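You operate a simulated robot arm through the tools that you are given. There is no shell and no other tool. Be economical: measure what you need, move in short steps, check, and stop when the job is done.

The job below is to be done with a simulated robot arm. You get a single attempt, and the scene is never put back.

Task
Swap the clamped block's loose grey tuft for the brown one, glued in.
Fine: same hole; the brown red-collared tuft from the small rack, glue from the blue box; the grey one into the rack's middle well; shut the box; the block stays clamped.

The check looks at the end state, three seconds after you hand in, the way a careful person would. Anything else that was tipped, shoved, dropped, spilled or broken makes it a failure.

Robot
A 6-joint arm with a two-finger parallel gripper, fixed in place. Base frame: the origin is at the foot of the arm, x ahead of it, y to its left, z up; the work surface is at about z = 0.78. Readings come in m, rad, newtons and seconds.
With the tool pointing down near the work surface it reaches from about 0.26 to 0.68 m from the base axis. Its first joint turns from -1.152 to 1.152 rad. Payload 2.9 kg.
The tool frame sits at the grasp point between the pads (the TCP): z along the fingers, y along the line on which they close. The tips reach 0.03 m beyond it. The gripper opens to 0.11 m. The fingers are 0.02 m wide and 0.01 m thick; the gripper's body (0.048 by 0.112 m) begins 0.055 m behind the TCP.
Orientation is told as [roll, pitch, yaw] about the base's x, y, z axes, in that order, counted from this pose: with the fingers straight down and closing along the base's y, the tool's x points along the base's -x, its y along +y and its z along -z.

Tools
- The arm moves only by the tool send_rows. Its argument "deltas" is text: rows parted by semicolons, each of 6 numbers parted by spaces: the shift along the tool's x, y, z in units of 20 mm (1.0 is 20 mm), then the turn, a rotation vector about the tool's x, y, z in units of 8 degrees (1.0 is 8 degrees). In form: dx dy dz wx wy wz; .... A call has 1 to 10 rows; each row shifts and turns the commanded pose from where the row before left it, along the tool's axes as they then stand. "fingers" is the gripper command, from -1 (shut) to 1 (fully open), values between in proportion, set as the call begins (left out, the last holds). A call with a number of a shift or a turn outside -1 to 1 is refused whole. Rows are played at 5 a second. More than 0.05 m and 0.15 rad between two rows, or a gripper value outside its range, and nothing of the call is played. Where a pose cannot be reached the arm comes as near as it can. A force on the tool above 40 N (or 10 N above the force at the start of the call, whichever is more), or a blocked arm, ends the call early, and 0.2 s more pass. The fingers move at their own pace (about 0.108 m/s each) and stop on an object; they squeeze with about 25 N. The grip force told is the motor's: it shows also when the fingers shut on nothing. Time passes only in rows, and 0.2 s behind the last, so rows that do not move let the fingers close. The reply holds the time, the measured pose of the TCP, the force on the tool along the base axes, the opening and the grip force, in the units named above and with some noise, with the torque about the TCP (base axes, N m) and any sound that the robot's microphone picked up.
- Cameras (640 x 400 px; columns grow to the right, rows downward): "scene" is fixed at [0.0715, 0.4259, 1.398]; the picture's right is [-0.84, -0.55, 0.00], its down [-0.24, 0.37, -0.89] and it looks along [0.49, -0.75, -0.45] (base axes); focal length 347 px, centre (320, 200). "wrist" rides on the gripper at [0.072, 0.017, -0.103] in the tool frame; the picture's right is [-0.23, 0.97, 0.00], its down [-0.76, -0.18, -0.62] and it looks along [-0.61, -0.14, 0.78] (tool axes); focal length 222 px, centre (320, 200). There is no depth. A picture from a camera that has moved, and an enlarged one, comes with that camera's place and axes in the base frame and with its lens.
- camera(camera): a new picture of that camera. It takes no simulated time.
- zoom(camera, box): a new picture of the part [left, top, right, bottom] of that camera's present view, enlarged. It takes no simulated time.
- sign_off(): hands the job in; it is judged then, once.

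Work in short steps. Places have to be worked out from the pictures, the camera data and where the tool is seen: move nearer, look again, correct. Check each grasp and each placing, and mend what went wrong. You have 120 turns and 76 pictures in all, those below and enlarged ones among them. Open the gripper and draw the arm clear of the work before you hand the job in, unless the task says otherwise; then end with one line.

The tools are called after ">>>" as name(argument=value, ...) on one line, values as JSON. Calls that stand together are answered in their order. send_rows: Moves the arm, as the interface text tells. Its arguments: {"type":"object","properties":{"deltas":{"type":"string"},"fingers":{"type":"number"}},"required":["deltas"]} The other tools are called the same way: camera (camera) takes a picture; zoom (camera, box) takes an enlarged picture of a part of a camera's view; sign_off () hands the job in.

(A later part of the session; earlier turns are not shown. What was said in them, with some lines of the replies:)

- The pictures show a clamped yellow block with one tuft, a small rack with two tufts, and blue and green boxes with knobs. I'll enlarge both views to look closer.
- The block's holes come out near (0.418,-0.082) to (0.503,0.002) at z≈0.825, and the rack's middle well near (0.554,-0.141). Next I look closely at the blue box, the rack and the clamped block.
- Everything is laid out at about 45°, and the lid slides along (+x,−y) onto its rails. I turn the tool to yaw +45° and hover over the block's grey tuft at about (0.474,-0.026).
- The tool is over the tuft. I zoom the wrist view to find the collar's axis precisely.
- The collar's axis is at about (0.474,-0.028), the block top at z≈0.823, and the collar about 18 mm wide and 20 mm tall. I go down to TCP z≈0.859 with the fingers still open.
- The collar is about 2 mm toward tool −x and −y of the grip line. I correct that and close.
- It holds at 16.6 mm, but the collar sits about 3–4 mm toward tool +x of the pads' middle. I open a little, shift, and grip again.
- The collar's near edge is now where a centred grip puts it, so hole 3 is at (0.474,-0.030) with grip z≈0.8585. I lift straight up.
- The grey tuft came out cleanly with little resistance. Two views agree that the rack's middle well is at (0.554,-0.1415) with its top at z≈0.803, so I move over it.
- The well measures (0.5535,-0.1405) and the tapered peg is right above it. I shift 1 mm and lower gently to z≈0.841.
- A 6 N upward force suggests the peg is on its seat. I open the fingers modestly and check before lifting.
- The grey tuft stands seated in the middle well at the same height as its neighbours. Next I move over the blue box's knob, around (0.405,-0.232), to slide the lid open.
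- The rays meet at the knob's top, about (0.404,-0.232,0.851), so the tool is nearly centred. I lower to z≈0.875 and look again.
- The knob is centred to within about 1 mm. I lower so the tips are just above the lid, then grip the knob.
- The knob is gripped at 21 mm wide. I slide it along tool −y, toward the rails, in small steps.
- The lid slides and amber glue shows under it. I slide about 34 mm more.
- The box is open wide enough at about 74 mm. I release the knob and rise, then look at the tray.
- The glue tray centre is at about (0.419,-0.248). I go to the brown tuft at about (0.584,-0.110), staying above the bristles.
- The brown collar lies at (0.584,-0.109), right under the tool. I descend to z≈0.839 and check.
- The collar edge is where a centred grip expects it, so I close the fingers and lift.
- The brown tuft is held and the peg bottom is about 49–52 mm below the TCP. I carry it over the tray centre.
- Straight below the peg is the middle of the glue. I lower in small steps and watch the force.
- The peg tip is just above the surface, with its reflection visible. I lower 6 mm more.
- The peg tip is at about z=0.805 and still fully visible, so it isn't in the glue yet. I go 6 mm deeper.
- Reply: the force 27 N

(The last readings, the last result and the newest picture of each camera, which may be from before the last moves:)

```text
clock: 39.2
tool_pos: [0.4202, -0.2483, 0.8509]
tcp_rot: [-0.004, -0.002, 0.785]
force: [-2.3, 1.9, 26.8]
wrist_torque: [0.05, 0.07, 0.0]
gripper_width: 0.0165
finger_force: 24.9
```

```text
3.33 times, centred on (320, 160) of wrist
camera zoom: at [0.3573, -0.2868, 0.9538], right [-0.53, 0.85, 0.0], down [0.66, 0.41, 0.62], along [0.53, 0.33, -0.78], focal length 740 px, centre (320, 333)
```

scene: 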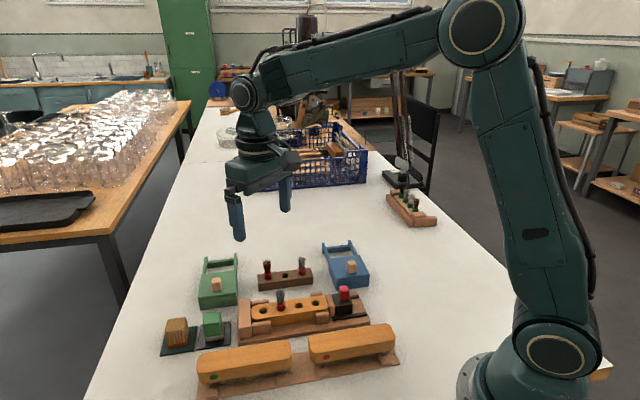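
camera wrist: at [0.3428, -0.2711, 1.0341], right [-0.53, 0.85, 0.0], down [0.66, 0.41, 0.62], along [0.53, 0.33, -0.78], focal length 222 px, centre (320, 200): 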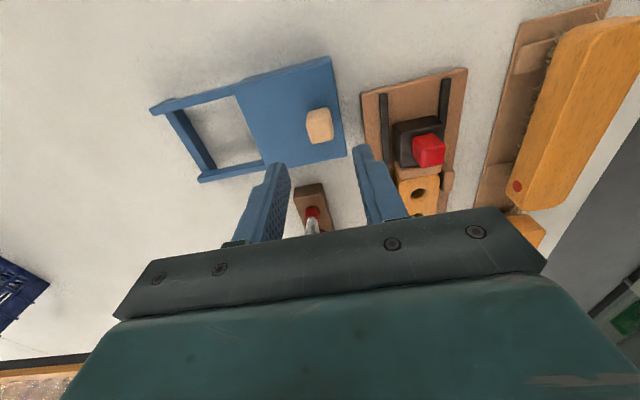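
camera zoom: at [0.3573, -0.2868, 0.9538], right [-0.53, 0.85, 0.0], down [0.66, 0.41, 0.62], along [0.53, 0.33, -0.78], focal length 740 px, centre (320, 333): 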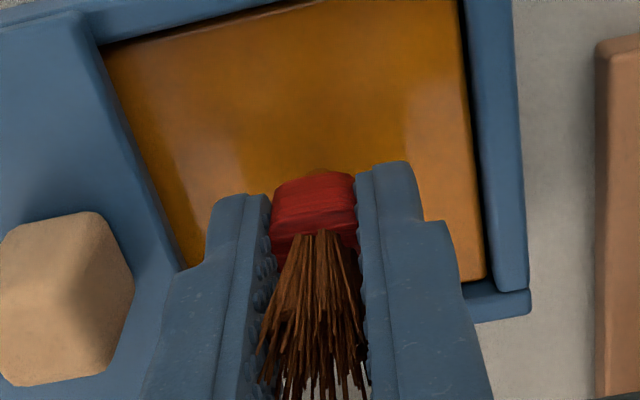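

The force of 27 N says the peg is on the tray floor, and its tip is covered with amber. I lift straight out and check the coating.

>>> send_rows(deltas="0 0 -0.15 0 0 0; 0 0 -0.4 0 0 0; 0 0 -0.6 0 0 0; 0 0 -0.8 0 0 0; 0 0 -0.8 0 0 0; 0 0 -0.8 0 0 0; 0 0 -0.8 0 0 0; 0 0 0 0 0 0")

>>> zoom(camera="scene", box=[310, 210, 380, 290])

>>> zoom(camera="wrist", box=[220, 100, 420, 240])

```text
clock: 41.0
tool_pos: [0.4191, -0.2483, 0.9381]
tcp_rot: [-0.001, 0.001, 0.785]
force: [0.2, -0.3, 0.5]
wrist_torque: [-0.02, -0.02, 0.02]
gripper_width: 0.0165
finger_force: 25.2
```

```text
5.00 times, centred on (345, 250) of scene
camera zoom: at [0.0715, 0.4259, 1.398], right [-0.84, -0.55, 0.0], down [-0.24, 0.37, -0.89], along [0.49, -0.75, -0.45], focal length 1737 px, centre (195, -50)
```

zoom: 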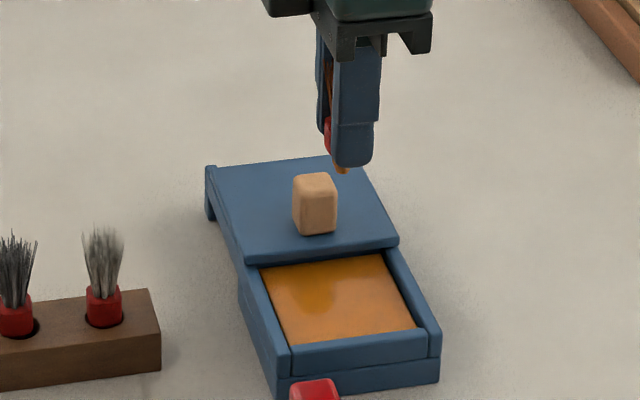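

```text
2.86 times, centred on (320, 170) of wrist
camera zoom: at [0.3571, -0.2868, 1.0398], right [-0.53, 0.85, 0.0], down [0.66, 0.41, 0.62], along [0.53, 0.33, -0.78], focal length 635 px, centre (320, 286)
```

zoom: 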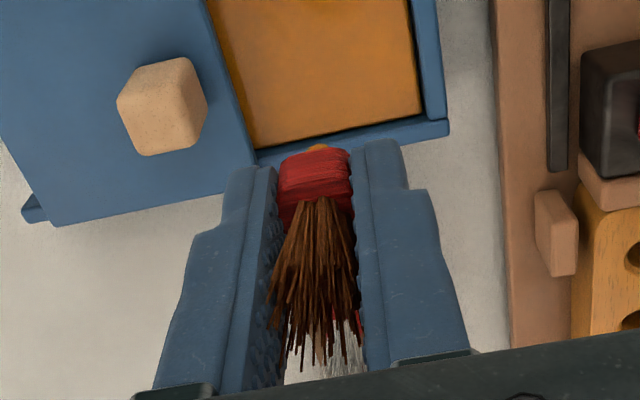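

The peg carries amber glue and slid up only 1–2 mm in the grip. I carry it to over hole 3 at (0.474,-0.030), staying high.

>>> send_rows(deltas="0 0 -1 0 0 0; -0.965 0.576 0 0 0 0; -0.965 0.576 0 0 0 0; -0.965 0.576 0 0 0 0; -0.965 0.576 0 0 0 0; -0.965 0.576 0 0 0 0; -0.965 0.576 0 0 0 0; -0.965 0.576 0 0 0 0; -0.965 0.576 0 0 0 0; -0.965 0.576 0 0 0 0")

>>> send_rows(deltas="-0.965 0.576 0 0 0 0; 0 0 0.7 0 0 0; 0 0 0.7 0 0 0; 0 0 0.6 0 0 0; 0 0 0 0 0 0")

>>> zoom(camera="scene", box=[230, 230, 350, 330])

>>> zoom(camera="wrist", box=[220, 60, 420, 240])

```text
clock: 43.2
tool_pos: [0.4699, -0.0519, 0.9584]
tcp_rot: [0.0, 0.0, 0.785]
force: [0.2, -0.4, 0.5]
wrist_torque: [-0.03, 0.0, 0.03]
gripper_width: 0.0162
finger_force: 24.9
```

```text
clock: 44.4
tool_pos: [0.4729, -0.0303, 0.9162]
tcp_rot: [0.002, 0.0, 0.785]
force: [0.0, -0.1, 0.3]
wrist_torque: [0.02, -0.01, -0.02]
gripper_width: 0.0165
finger_force: 24.3
```

```text
4.00 times, centred on (290, 280) of scene
camera zoom: at [0.0715, 0.4259, 1.398], right [-0.84, -0.55, 0.0], down [-0.24, 0.37, -0.89], along [0.49, -0.75, -0.45], focal length 1389 px, centre (440, -120)
```

zoom: 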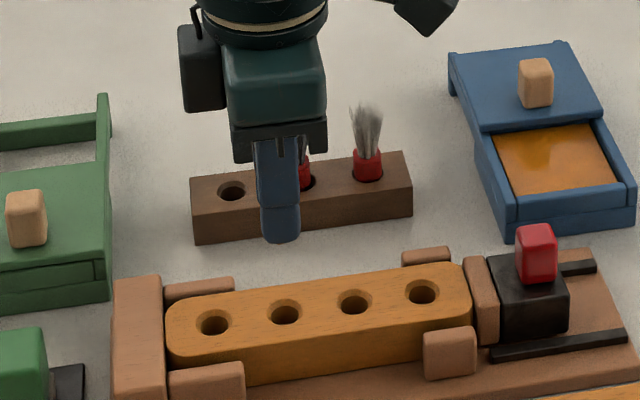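

```text
2.22 times, centred on (320, 150) of wrist
camera zoom: at [0.4115, -0.0692, 1.0196], right [-0.53, 0.85, 0.0], down [0.66, 0.41, 0.62], along [0.53, 0.33, -0.78], focal length 494 px, centre (320, 311)
```

zoom: 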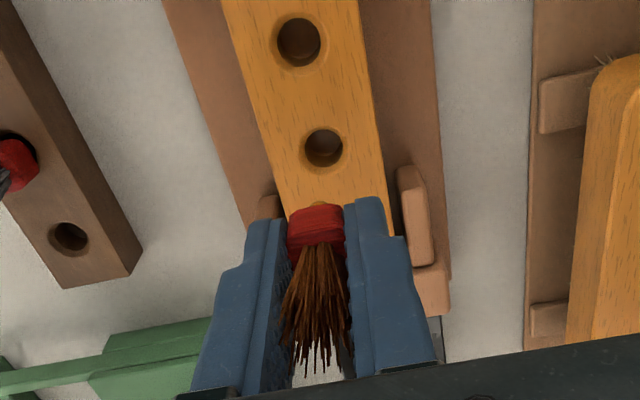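

The hole reads (0.4735,-0.029) and the tool is on it to within a millimetre. I lower gently into the hole.

>>> send_rows(deltas="0 0 0.5 0 0 0; 0 0 0.5 0 0 0; 0 0 0.5 0 0 0; 0 0 0.5 0 0 0; 0 0 0.3 0 0 0; 0 0 0.3 0 0 0; 0 0 0.25 0 0 0; 0 0 0 0 0 0")

>>> zoom(camera="wrist", box=[220, 100, 420, 240])

>>> zoom(camera="scene", box=[240, 260, 330, 330])

```text
clock: 46.2
tool_pos: [0.4747, -0.0317, 0.8606]
tcp_rot: [0.001, 0.001, 0.785]
force: [0.4, 0.0, 0.6]
wrist_torque: [0.0, 0.0, 0.0]
gripper_width: 0.0164
finger_force: 25.2
```

```text
2.86 times, centred on (320, 170) of wrist
camera zoom: at [0.412, -0.0695, 0.9628], right [-0.53, 0.85, 0.0], down [0.66, 0.41, 0.62], along [0.53, 0.33, -0.78], focal length 635 px, centre (320, 286)
```

zoom: 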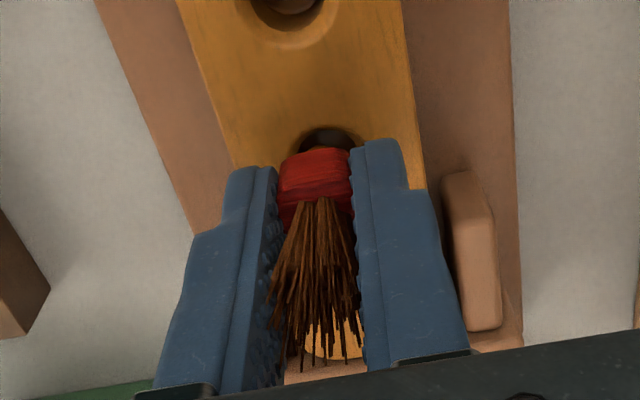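

```text
5.71 times, centred on (285, 295) of scene
camera zoom: at [0.0715, 0.4259, 1.398], right [-0.84, -0.55, 0.0], down [-0.24, 0.37, -0.89], along [0.49, -0.75, -0.45], focal length 1985 px, centre (520, -343)
```

zoom: 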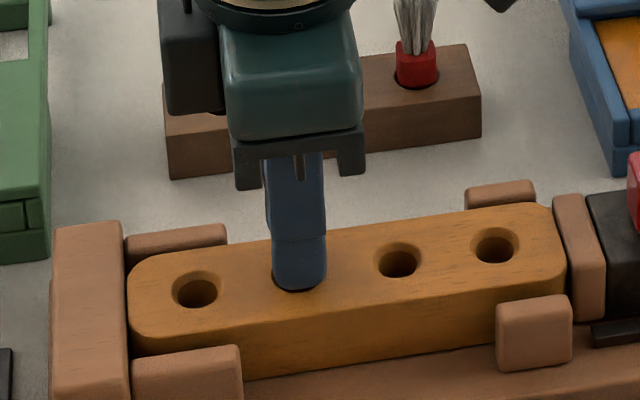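

No contact yet, and a gap shows on the near side. I shift 1 mm toward tool +x and lower until it seats.

>>> send_rows(deltas="0.06 0 0.08 0 0 0; 0 0 0.08 0 0 0; 0 0 0 0 0 0")

>>> zoom(camera="wrist", box=[260, 110, 380, 200])

```text
clock: 47.0
tool_pos: [0.4737, -0.0306, 0.8581]
tcp_rot: [0.0, -0.001, 0.786]
force: [-0.2, -0.5, 0.3]
wrist_torque: [-0.02, 0.04, -0.01]
gripper_width: 0.0164
finger_force: 25.1
```

```text
4.44 times, centred on (320, 155) of wrist
camera zoom: at [0.4111, -0.0701, 0.9597], right [-0.53, 0.85, 0.0], down [0.66, 0.41, 0.62], along [0.53, 0.33, -0.78], focal length 987 px, centre (320, 400)
```

zoom: 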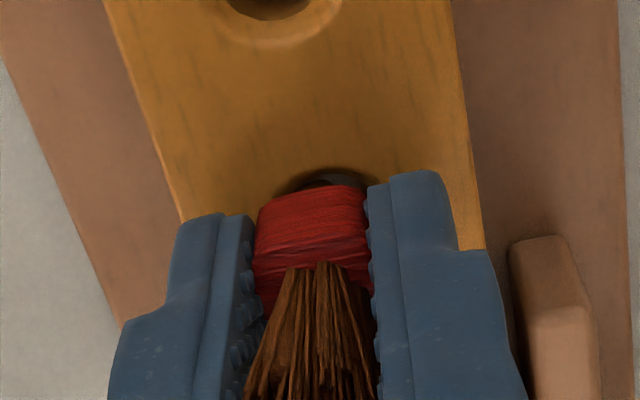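

The hole's rim is centred about 2.5 mm toward tool +y of the collar. I shift by that and lower further until it bears.

>>> send_rows(deltas="0 0.12 0 0 0 0; 0 0 0 0 0 0; 0 0 0.08 0 0 0; 0 0 0 0 0 0")

>>> zoom(camera="wrist", box=[260, 110, 380, 200])

```text
clock: 48.0
tool_pos: [0.4718, -0.0295, 0.8541]
tcp_rot: [0.001, -0.002, 0.787]
force: [-0.6, 0.6, 1.3]
wrist_torque: [0.04, 0.0, -0.03]
gripper_width: 0.0166
finger_force: 24.8
```

```text
4.44 times, centred on (320, 155) of wrist
camera zoom: at [0.4096, -0.0682, 0.9582], right [-0.53, 0.85, 0.0], down [0.66, 0.41, 0.62], along [0.53, 0.33, -0.78], focal length 987 px, centre (320, 400)
```

zoom: 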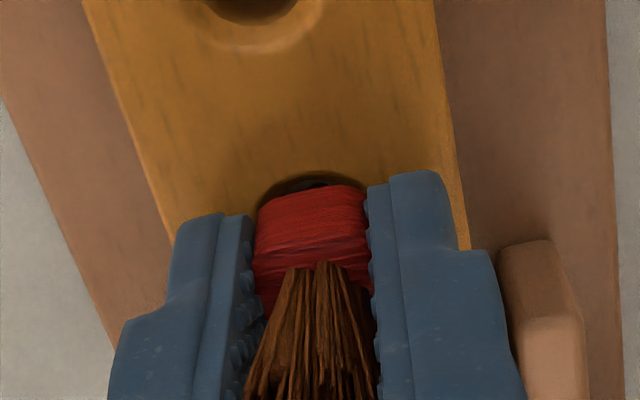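

It is now centred in the hole. I lower 1–2 mm more to feel for the seat.

>>> send_rows(deltas="0 0 0.05 0 0 0; 0 0 0.05 0 0 0; 0 0 0 0 0 0")

```text
clock: 48.8
tool_pos: [0.4721, -0.0299, 0.8544]
tcp_rot: [-0.002, -0.001, 0.787]
force: [-6.2, 1.4, 25.1]
wrist_torque: [0.06, 0.19, -0.01]
gripper_width: 0.0165
finger_force: 24.6
```

A 25 N reaction means it is seated. I release and rise straight up, then inspect.

>>> send_rows(deltas="0 0 0 0 0 0; 0 0 0 0 0 0; 0 0 0 0 0 0", fingers=-0.35)

>>> send_rows(deltas="0 0 -0.3 0 0 0; 0 0 -0.6 0 0 0; 0 0 -0.8 0 0 0; 0 0 -0.8 0 0 0; 0 0 -0.8 0 0 0; 0 0 -0.8 0 0 0; 0 0 0 0 0 0")

>>> zoom(camera="scene", box=[240, 250, 330, 320])

>>> zoom(camera="wrist", box=[220, 60, 420, 240])

```text
clock: 49.6
tool_pos: [0.4713, -0.0288, 0.8528]
tcp_rot: [0.002, -0.001, 0.785]
force: [2.0, -0.5, 2.8]
wrist_torque: [-0.03, -0.08, 0.0]
gripper_width: 0.0362
finger_force: 0.8
```

```text
clock: 51.2
tool_pos: [0.4724, -0.0293, 0.9356]
tcp_rot: [-0.001, 0.001, 0.786]
force: [0.3, -0.1, 0.6]
wrist_torque: [-0.01, -0.01, 0.02]
gripper_width: 0.0358
finger_force: 0.0
```

```text
5.71 times, centred on (285, 285) of scene
camera zoom: at [0.0715, 0.4259, 1.398], right [-0.84, -0.55, 0.0], down [-0.24, 0.37, -0.89], along [0.49, -0.75, -0.45], focal length 1985 px, centre (520, -286)
```

zoom: 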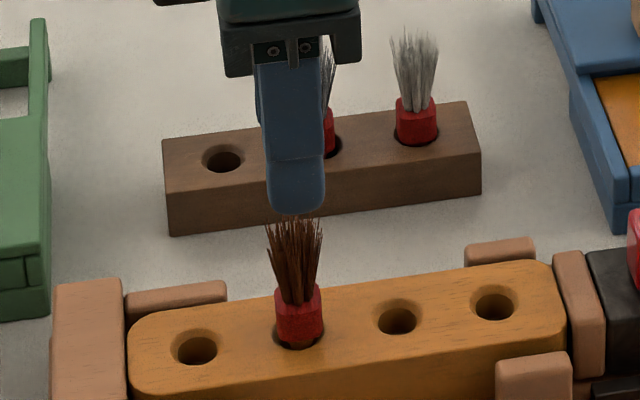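

```text
2.22 times, centred on (320, 150) of wrist
camera zoom: at [0.4095, -0.0686, 1.0385], right [-0.53, 0.85, 0.0], down [0.66, 0.41, 0.62], along [0.53, 0.33, -0.78], focal length 494 px, centre (320, 311)
```

zoom: 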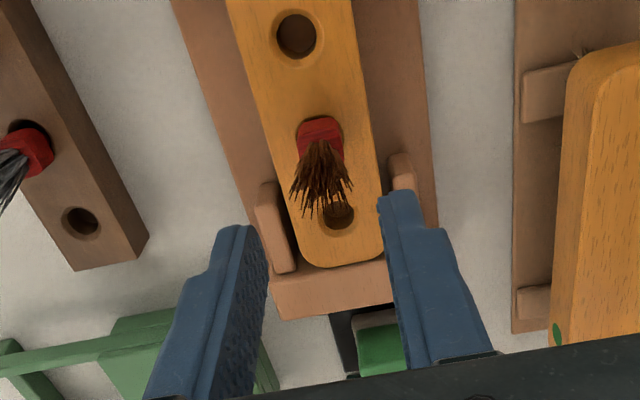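

I look closer to check that the tuft is fully down.

>>> zoom(camera="scene", box=[265, 280, 305, 315])

>>> zoom(camera="wrist", box=[290, 90, 350, 140])

```text
11.43 times, centred on (285, 298) of scene
camera zoom: at [0.0715, 0.4259, 1.398], right [-0.84, -0.55, 0.0], down [-0.24, 0.37, -0.89], along [0.49, -0.75, -0.45], focal length 3970 px, centre (720, -914)
```

zoom: 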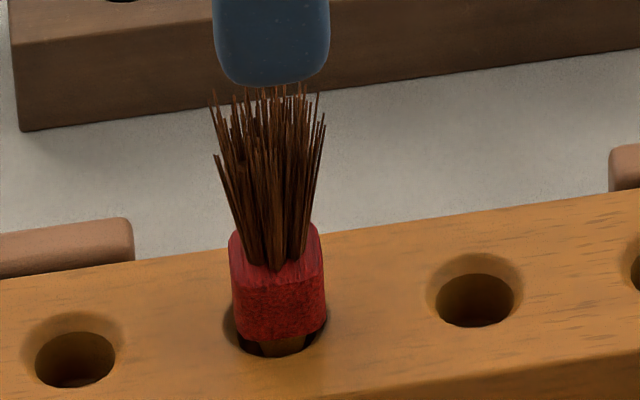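

```text
8.00 times, centred on (320, 115) of wrist
camera zoom: at [0.4095, -0.0686, 1.0385], right [-0.53, 0.85, 0.0], down [0.66, 0.41, 0.62], along [0.53, 0.33, -0.78], focal length 1777 px, centre (320, 880)
```

zoom: 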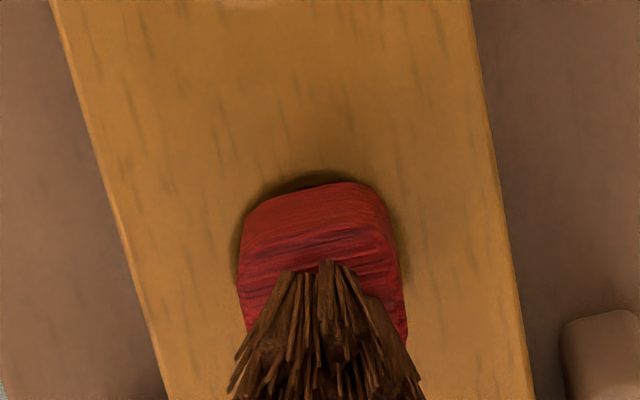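

The collar sits about 2 mm higher than the grey one did, and the last contact was probably my fingertips on the block. I grip it again higher up and press it down.

>>> send_rows(deltas="0 0 0.8 0 0 0; 0 0 0.8 0 0 0; 0 0 0.8 0 0 0; 0 0 0.8 0 0 0; 0 0 0.45 0 0 0; 0 0 0 0 0 0")

>>> send_rows(deltas="0 0 0 0 0 0; 0 0 0 0 0 0; 0 0 0 0 0 0", fingers=-1)

>>> send_rows(deltas="0 0 0.06 0 0 0; 0 0 0.06 0 0 0; 0 0 0 0 0 0")

```text
clock: 52.6
tool_pos: [0.4718, -0.0285, 0.8624]
tcp_rot: [0.0, 0.0, 0.785]
force: [0.1, 1.0, -0.2]
wrist_torque: [0.03, 0.0, 0.03]
gripper_width: 0.0357
finger_force: 0.1
```

```text
clock: 53.4
tool_pos: [0.4725, -0.0291, 0.8616]
tcp_rot: [0.0, 0.0, 0.786]
force: [0.9, -0.7, -1.5]
wrist_torque: [-0.01, 0.01, -0.02]
gripper_width: 0.0162
finger_force: 24.4
```

```text
clock: 54.2
tool_pos: [0.4721, -0.0289, 0.8609]
tcp_rot: [0.0, -0.002, 0.786]
force: [-5.6, 2.6, 26.3]
wrist_torque: [0.08, 0.22, 0.06]
gripper_width: 0.0164
finger_force: 25.0
```

26 N again, with a sideways push toward tool +y (about 6 N), so the peg rides on the hole's −y edge. I back off slightly, shift 1 mm toward +y, and press again.

>>> send_rows(deltas="0 0 -0.06 0 0 0; 0.03 0.06 0 0 0 0; 0 0 0 0 0 0; 0 0 0.06 0 0 0; 0 0 0 0 0 0")

>>> zoom(camera="wrist", box=[260, 110, 380, 200])

```text
clock: 55.4
tool_pos: [0.4716, -0.0283, 0.8611]
tcp_rot: [-0.004, -0.002, 0.785]
force: [7.1, -2.1, 23.4]
wrist_torque: [-0.07, -0.25, -0.02]
gripper_width: 0.0165
finger_force: 24.7
```

```text
4.44 times, centred on (320, 155) of wrist
camera zoom: at [0.4089, -0.0677, 0.9635], right [-0.53, 0.85, 0.0], down [0.66, 0.41, 0.63], along [0.53, 0.33, -0.78], focal length 987 px, centre (320, 400)
```

zoom: 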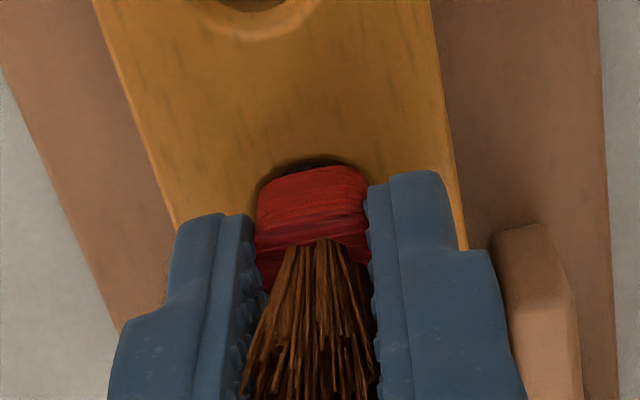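

The side force reversed while the height stayed the same, so the peg is bottomed and the hole centre lies between. I centre by 0.6 mm, hold briefly for the glue, then release and rise.

>>> send_rows(deltas="-0.015 -0.03 0 0 0 0; 0 0 0 0 0 0; 0 0 0 0 0 0; 0 0 0 0 0 0")

>>> send_rows(deltas="0 0 0 0 0 0; 0 0 0 0 0 0; 0 0 0 0 0 0", fingers=-0.35)

>>> send_rows(deltas="0 0 -0.4 0 0 0; 0 0 -0.8 0 0 0; 0 0 -0.8 0 0 0; 0 0 -0.8 0 0 0; 0 0 -0.8 0 0 0; 0 0 -0.8 0 0 0; 0 0 0 0 0 0")

>>> zoom(camera="scene", box=[265, 280, 305, 315])

>>> zoom(camera="wrist", box=[260, 60, 380, 160])

```text
clock: 56.4
tool_pos: [0.4719, -0.0285, 0.8604]
tcp_rot: [-0.003, -0.005, 0.784]
force: [6.3, -1.4, 23.6]
wrist_torque: [-0.03, -0.23, 0.02]
gripper_width: 0.0165
finger_force: 25.2
```

```text
clock: 57.2
tool_pos: [0.4708, -0.0298, 0.8595]
tcp_rot: [0.0, -0.001, 0.785]
force: [-0.5, 0.1, -1.0]
wrist_torque: [0.0, -0.03, 0.02]
gripper_width: 0.0358
finger_force: 0.1
```

```text
clock: 58.8
tool_pos: [0.4703, -0.0278, 0.9477]
tcp_rot: [0.0, -0.002, 0.784]
force: [0.7, 0.4, 0.2]
wrist_torque: [0.01, -0.02, -0.02]
gripper_width: 0.036
finger_force: 0.0
```

```text
11.43 times, centred on (285, 298) of scene
camera zoom: at [0.0715, 0.4259, 1.398], right [-0.84, -0.55, 0.0], down [-0.24, 0.37, -0.89], along [0.49, -0.75, -0.45], focal length 3970 px, centre (720, -914)
```

zoom: 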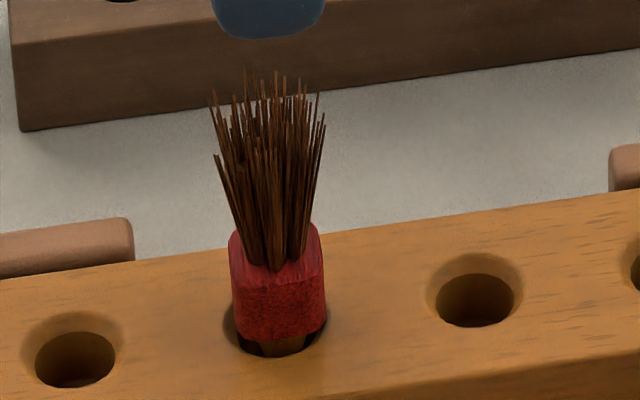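

```text
4.00 times, centred on (320, 110) of wrist
camera zoom: at [0.409, -0.0676, 1.0505], right [-0.53, 0.85, 0.0], down [0.66, 0.41, 0.62], along [0.53, 0.33, -0.78], focal length 888 px, centre (320, 560)
```

zoom: 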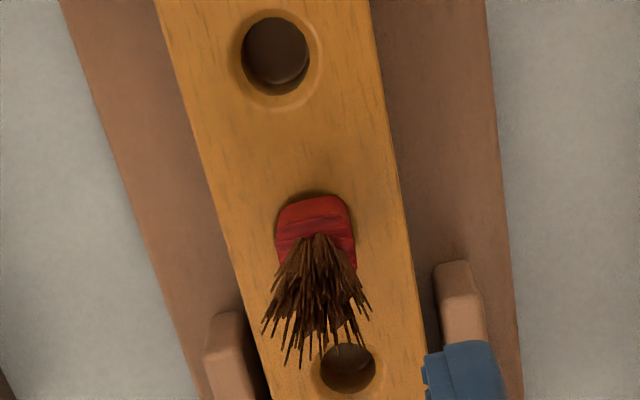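

The tuft didn't move under renewed pressing, so it is bonded or bottomed. For comparison, I look at how the undisturbed pale tuft sits in the rack.

>>> zoom(camera="scene", box=[265, 250, 325, 295])

```text
8.89 times, centred on (295, 272) of scene
camera zoom: at [0.0715, 0.4259, 1.398], right [-0.84, -0.55, 0.0], down [-0.24, 0.37, -0.89], along [0.49, -0.75, -0.45], focal length 3087 px, centre (542, -444)
```

zoom: 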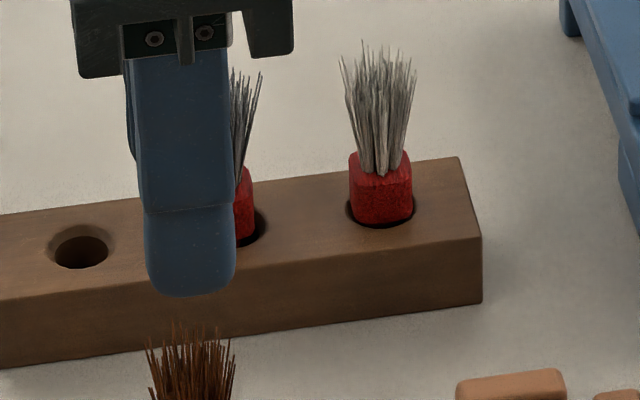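

The pale tuft sits similarly, with a small gap at the rim. On the first release the tool sank 1.6 mm, so it was the peg that had bottomed, and I accept the seating. Now I go to the box knob at (0.457,-0.284).

>>> send_rows(deltas="0.953 -0.85 0 0 0 0; 0.953 -0.85 0 0 0 0; 0.953 -0.85 0 0 0 0; 0.953 -0.85 0 0 0 0; 0.953 -0.85 0 0 0 0; 0.953 -0.85 0 0 0 0; 0.953 -0.85 0 0 0 0; 0.953 -0.85 0 0 0 0; 0.953 -0.85 0 0 0 0; 0.953 -0.85 0 0 0 0", fingers=-0.2)

>>> send_rows(deltas="0 0 0.8 0 0 0; 0 0 0.8 0 0 0; 0 0 0.8 0 0 0; 0 0 0.8 0 0 0; 0 0 0.3 0 0 0; 0 0 0 0 0 0")

>>> zoom(camera="wrist", box=[180, 40, 440, 240])

>>> zoom(camera="scene", box=[300, 220, 390, 310])

```text
clock: 61.0
tool_pos: [0.4556, -0.2841, 0.9478]
tcp_rot: [0.001, -0.001, 0.785]
force: [-0.5, -0.2, 1.3]
wrist_torque: [0.0, 0.02, 0.03]
gripper_width: 0.044
finger_force: 0.1
```

```text
clock: 62.4
tool_pos: [0.4551, -0.2842, 0.8777]
tcp_rot: [-0.002, 0.001, 0.786]
force: [0.8, 0.8, -0.2]
wrist_torque: [-0.03, 0.0, -0.02]
gripper_width: 0.0437
finger_force: 0.1
```

```text
2.00 times, centred on (310, 140) of wrist
camera zoom: at [0.3942, -0.3231, 0.9806], right [-0.53, 0.85, 0.0], down [0.66, 0.41, 0.62], along [0.53, 0.33, -0.78], focal length 444 px, centre (340, 320)
```

zoom: 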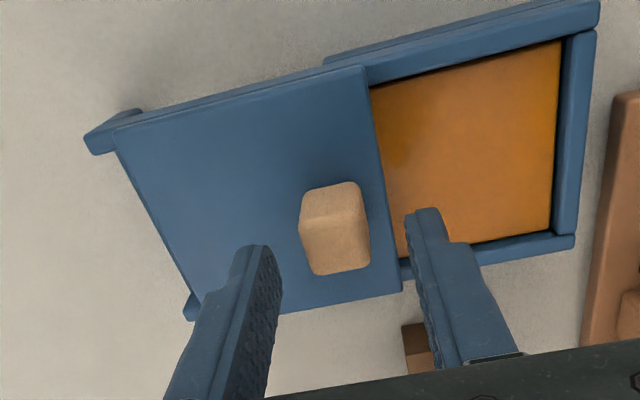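

```text
4.44 times, centred on (345, 265) of scene
camera zoom: at [0.0715, 0.4259, 1.398], right [-0.84, -0.55, 0.0], down [-0.24, 0.37, -0.89], along [0.49, -0.75, -0.45], focal length 1544 px, centre (209, -89)
```

zoom: 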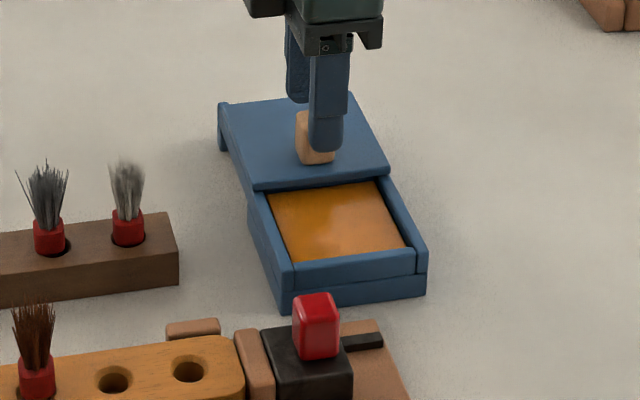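

The alignment matches the first grasp. I lower, grip, and slide the lid back along tool +y.

>>> send_rows(deltas="0 0 0.43 0 0 0; 0 0 0.42 0 0 0; 0 0 0 0 0 0")

>>> send_rows(deltas="0 0 0 0 0 0; 0 0 0 0 0 0; 0 0 0 0 0 0", fingers=-1)

>>> send_rows(deltas="0 0.4 0 0 0 0; 0 0.4 0 0 0 0; 0 0.4 0 0 0 0; 0 0.4 0 0 0 0; 0 0.4 0 0 0 0; 0 0.4 0 0 0 0; 0 0.4 0 0 0 0; 0 0.4 0 0 0 0; 0 0.3 0 0 0 0; 0 0 0 0 0 0")

>>> zoom(camera="scene", box=[300, 220, 390, 310])

```text
clock: 63.2
tool_pos: [0.4564, -0.2842, 0.861]
tcp_rot: [0.001, -0.001, 0.785]
force: [0.0, 0.4, 0.0]
wrist_torque: [-0.02, -0.01, 0.01]
gripper_width: 0.0442
finger_force: 0.2
```

```text
clock: 64.0
tool_pos: [0.4568, -0.2838, 0.8609]
tcp_rot: [0.001, 0.001, 0.786]
force: [-0.3, -0.3, -2.4]
wrist_torque: [0.02, 0.0, -0.02]
gripper_width: 0.0211
finger_force: 44.8
```

```text
clock: 66.2
tool_pos: [0.4074, -0.2341, 0.861]
tcp_rot: [0.0, 0.0, 0.787]
force: [1.9, 1.4, -4.9]
wrist_torque: [-0.16, 0.1, -0.04]
gripper_width: 0.0215
finger_force: 44.8
```

```text
4.44 times, centred on (345, 265) of scene
camera zoom: at [0.0716, 0.4259, 1.398], right [-0.84, -0.55, 0.0], down [-0.24, 0.37, -0.89], along [0.49, -0.75, -0.45], focal length 1544 px, centre (209, -89)
```

zoom: 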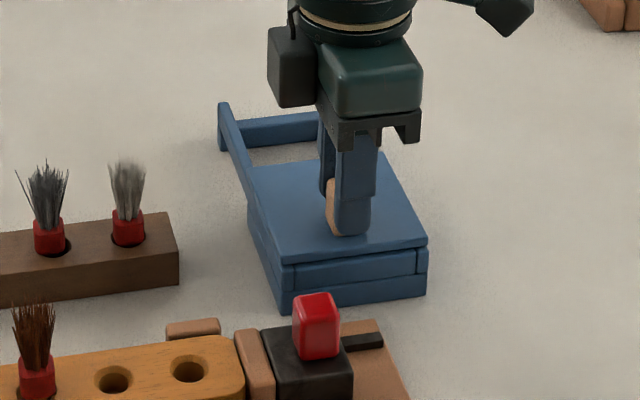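

About 3 mm remains to the starting place. I push that in small steps and watch for the stop.

>>> send_rows(deltas="0 0.08 0 0 0 0; 0 0.08 0 0 0 0; 0 0 0 0 0 0")

>>> zoom(camera="scene", box=[300, 220, 390, 310])

```text
clock: 67.0
tool_pos: [0.4049, -0.2322, 0.8603]
tcp_rot: [-0.001, 0.001, 0.785]
force: [-0.5, 0.4, -1.8]
wrist_torque: [0.07, -0.06, 0.04]
gripper_width: 0.0213
finger_force: 45.2
```

```text
4.44 times, centred on (345, 265) of scene
camera zoom: at [0.0715, 0.4259, 1.398], right [-0.84, -0.55, 0.0], down [-0.24, 0.37, -0.89], along [0.49, -0.75, -0.45], focal length 1544 px, centre (209, -89)
```

zoom: 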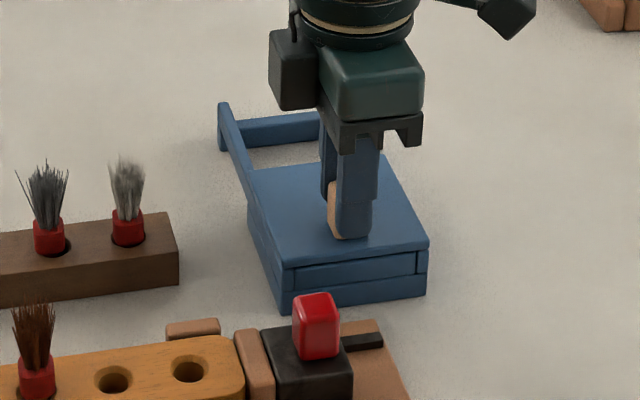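

The lid matches its original closed position. I release, rise and draw clear.

>>> send_rows(deltas="0 0 0 0 0 0; 0 0 0 0 0 0; 0 0 0 0 0 0", fingers=-0.2)

>>> send_rows(deltas="0 0 -0.8 0 0 0; 0 0 -1 0 0 0; 0 0 -1 0 0 0; 0 0 -1 0 0 0; 0 0 -1 0 0 0; 0 0 -1 0 0 0; 0 0 -1 0 0 0; 0 0 -1 0 0 0; 0 0 -1 0 0 0; 0 0 0 0 0 0", fingers=0.5)

>>> camera(camera="scene")

>>> zoom(camera="scene", box=[230, 230, 390, 330])

>>> camera(camera="wrist")

```text
clock: 67.8
tool_pos: [0.4053, -0.232, 0.8605]
tcp_rot: [0.0, -0.001, 0.786]
force: [0.1, -0.1, -0.3]
wrist_torque: [-0.01, 0.02, -0.01]
gripper_width: 0.0442
finger_force: 0.1
```

```text
clock: 70.0
tool_pos: [0.4056, -0.2326, 1.037]
tcp_rot: [0.0, 0.0, 0.785]
force: [-0.4, 0.9, 0.0]
wrist_torque: [-0.02, 0.03, 0.02]
gripper_width: 0.0822
finger_force: 0.0
```

```text
14 pictures are left
```

scene: 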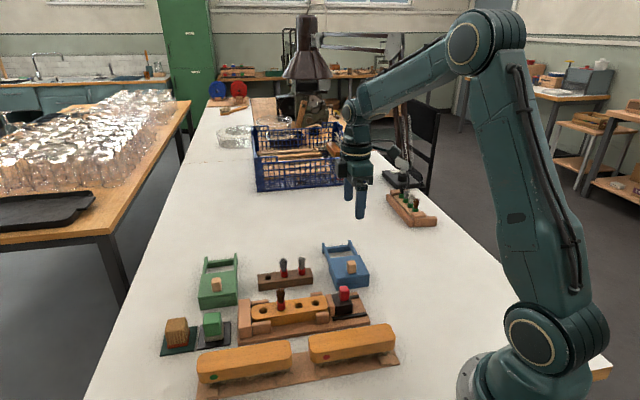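

```text
4.00 times, centred on (310, 280) of scene
camera zoom: at [0.0715, 0.4259, 1.398], right [-0.84, -0.55, 0.0], down [-0.24, 0.37, -0.89], along [0.49, -0.75, -0.45], focal length 1389 px, centre (360, -120)
```

zoom: 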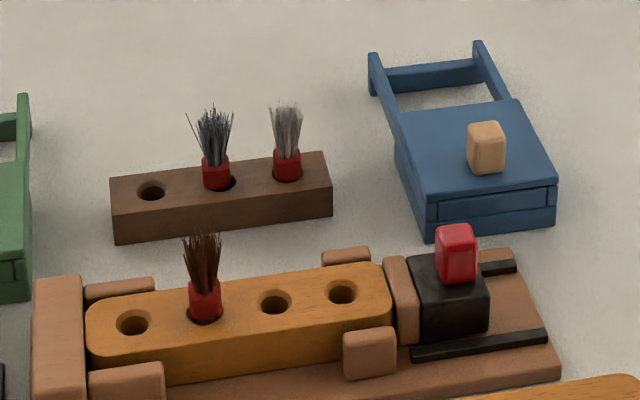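

```text
12 pictures are left
camera wrist: at [0.3428, -0.2715, 1.14], right [-0.53, 0.85, 0.0], down [0.66, 0.41, 0.62], along [0.53, 0.33, -0.78], focal length 222 px, centre (320, 200)
```

wrist: 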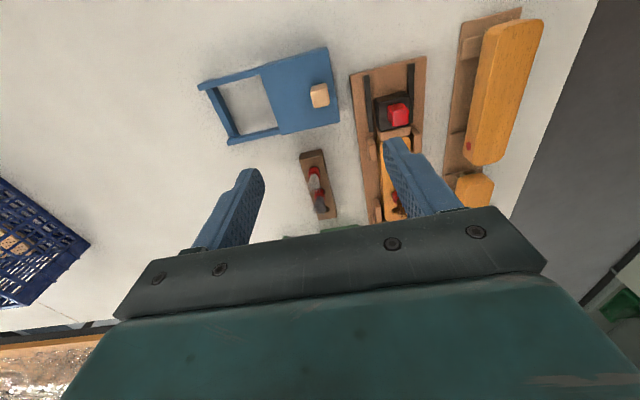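

The brown tuft stands in the hole, the grey is in the middle well, the box is shut, the block is still clamped and the arm is clear. I hand in.

>>> sign_off()

```text
The job is handed in.
```

The brown tuft is glued into the same hole of the still-clamped block (its collar sits 1–2 mm higher than the grey one's did), the grey tuft is in the rack's middle well, and the blue box is shut.
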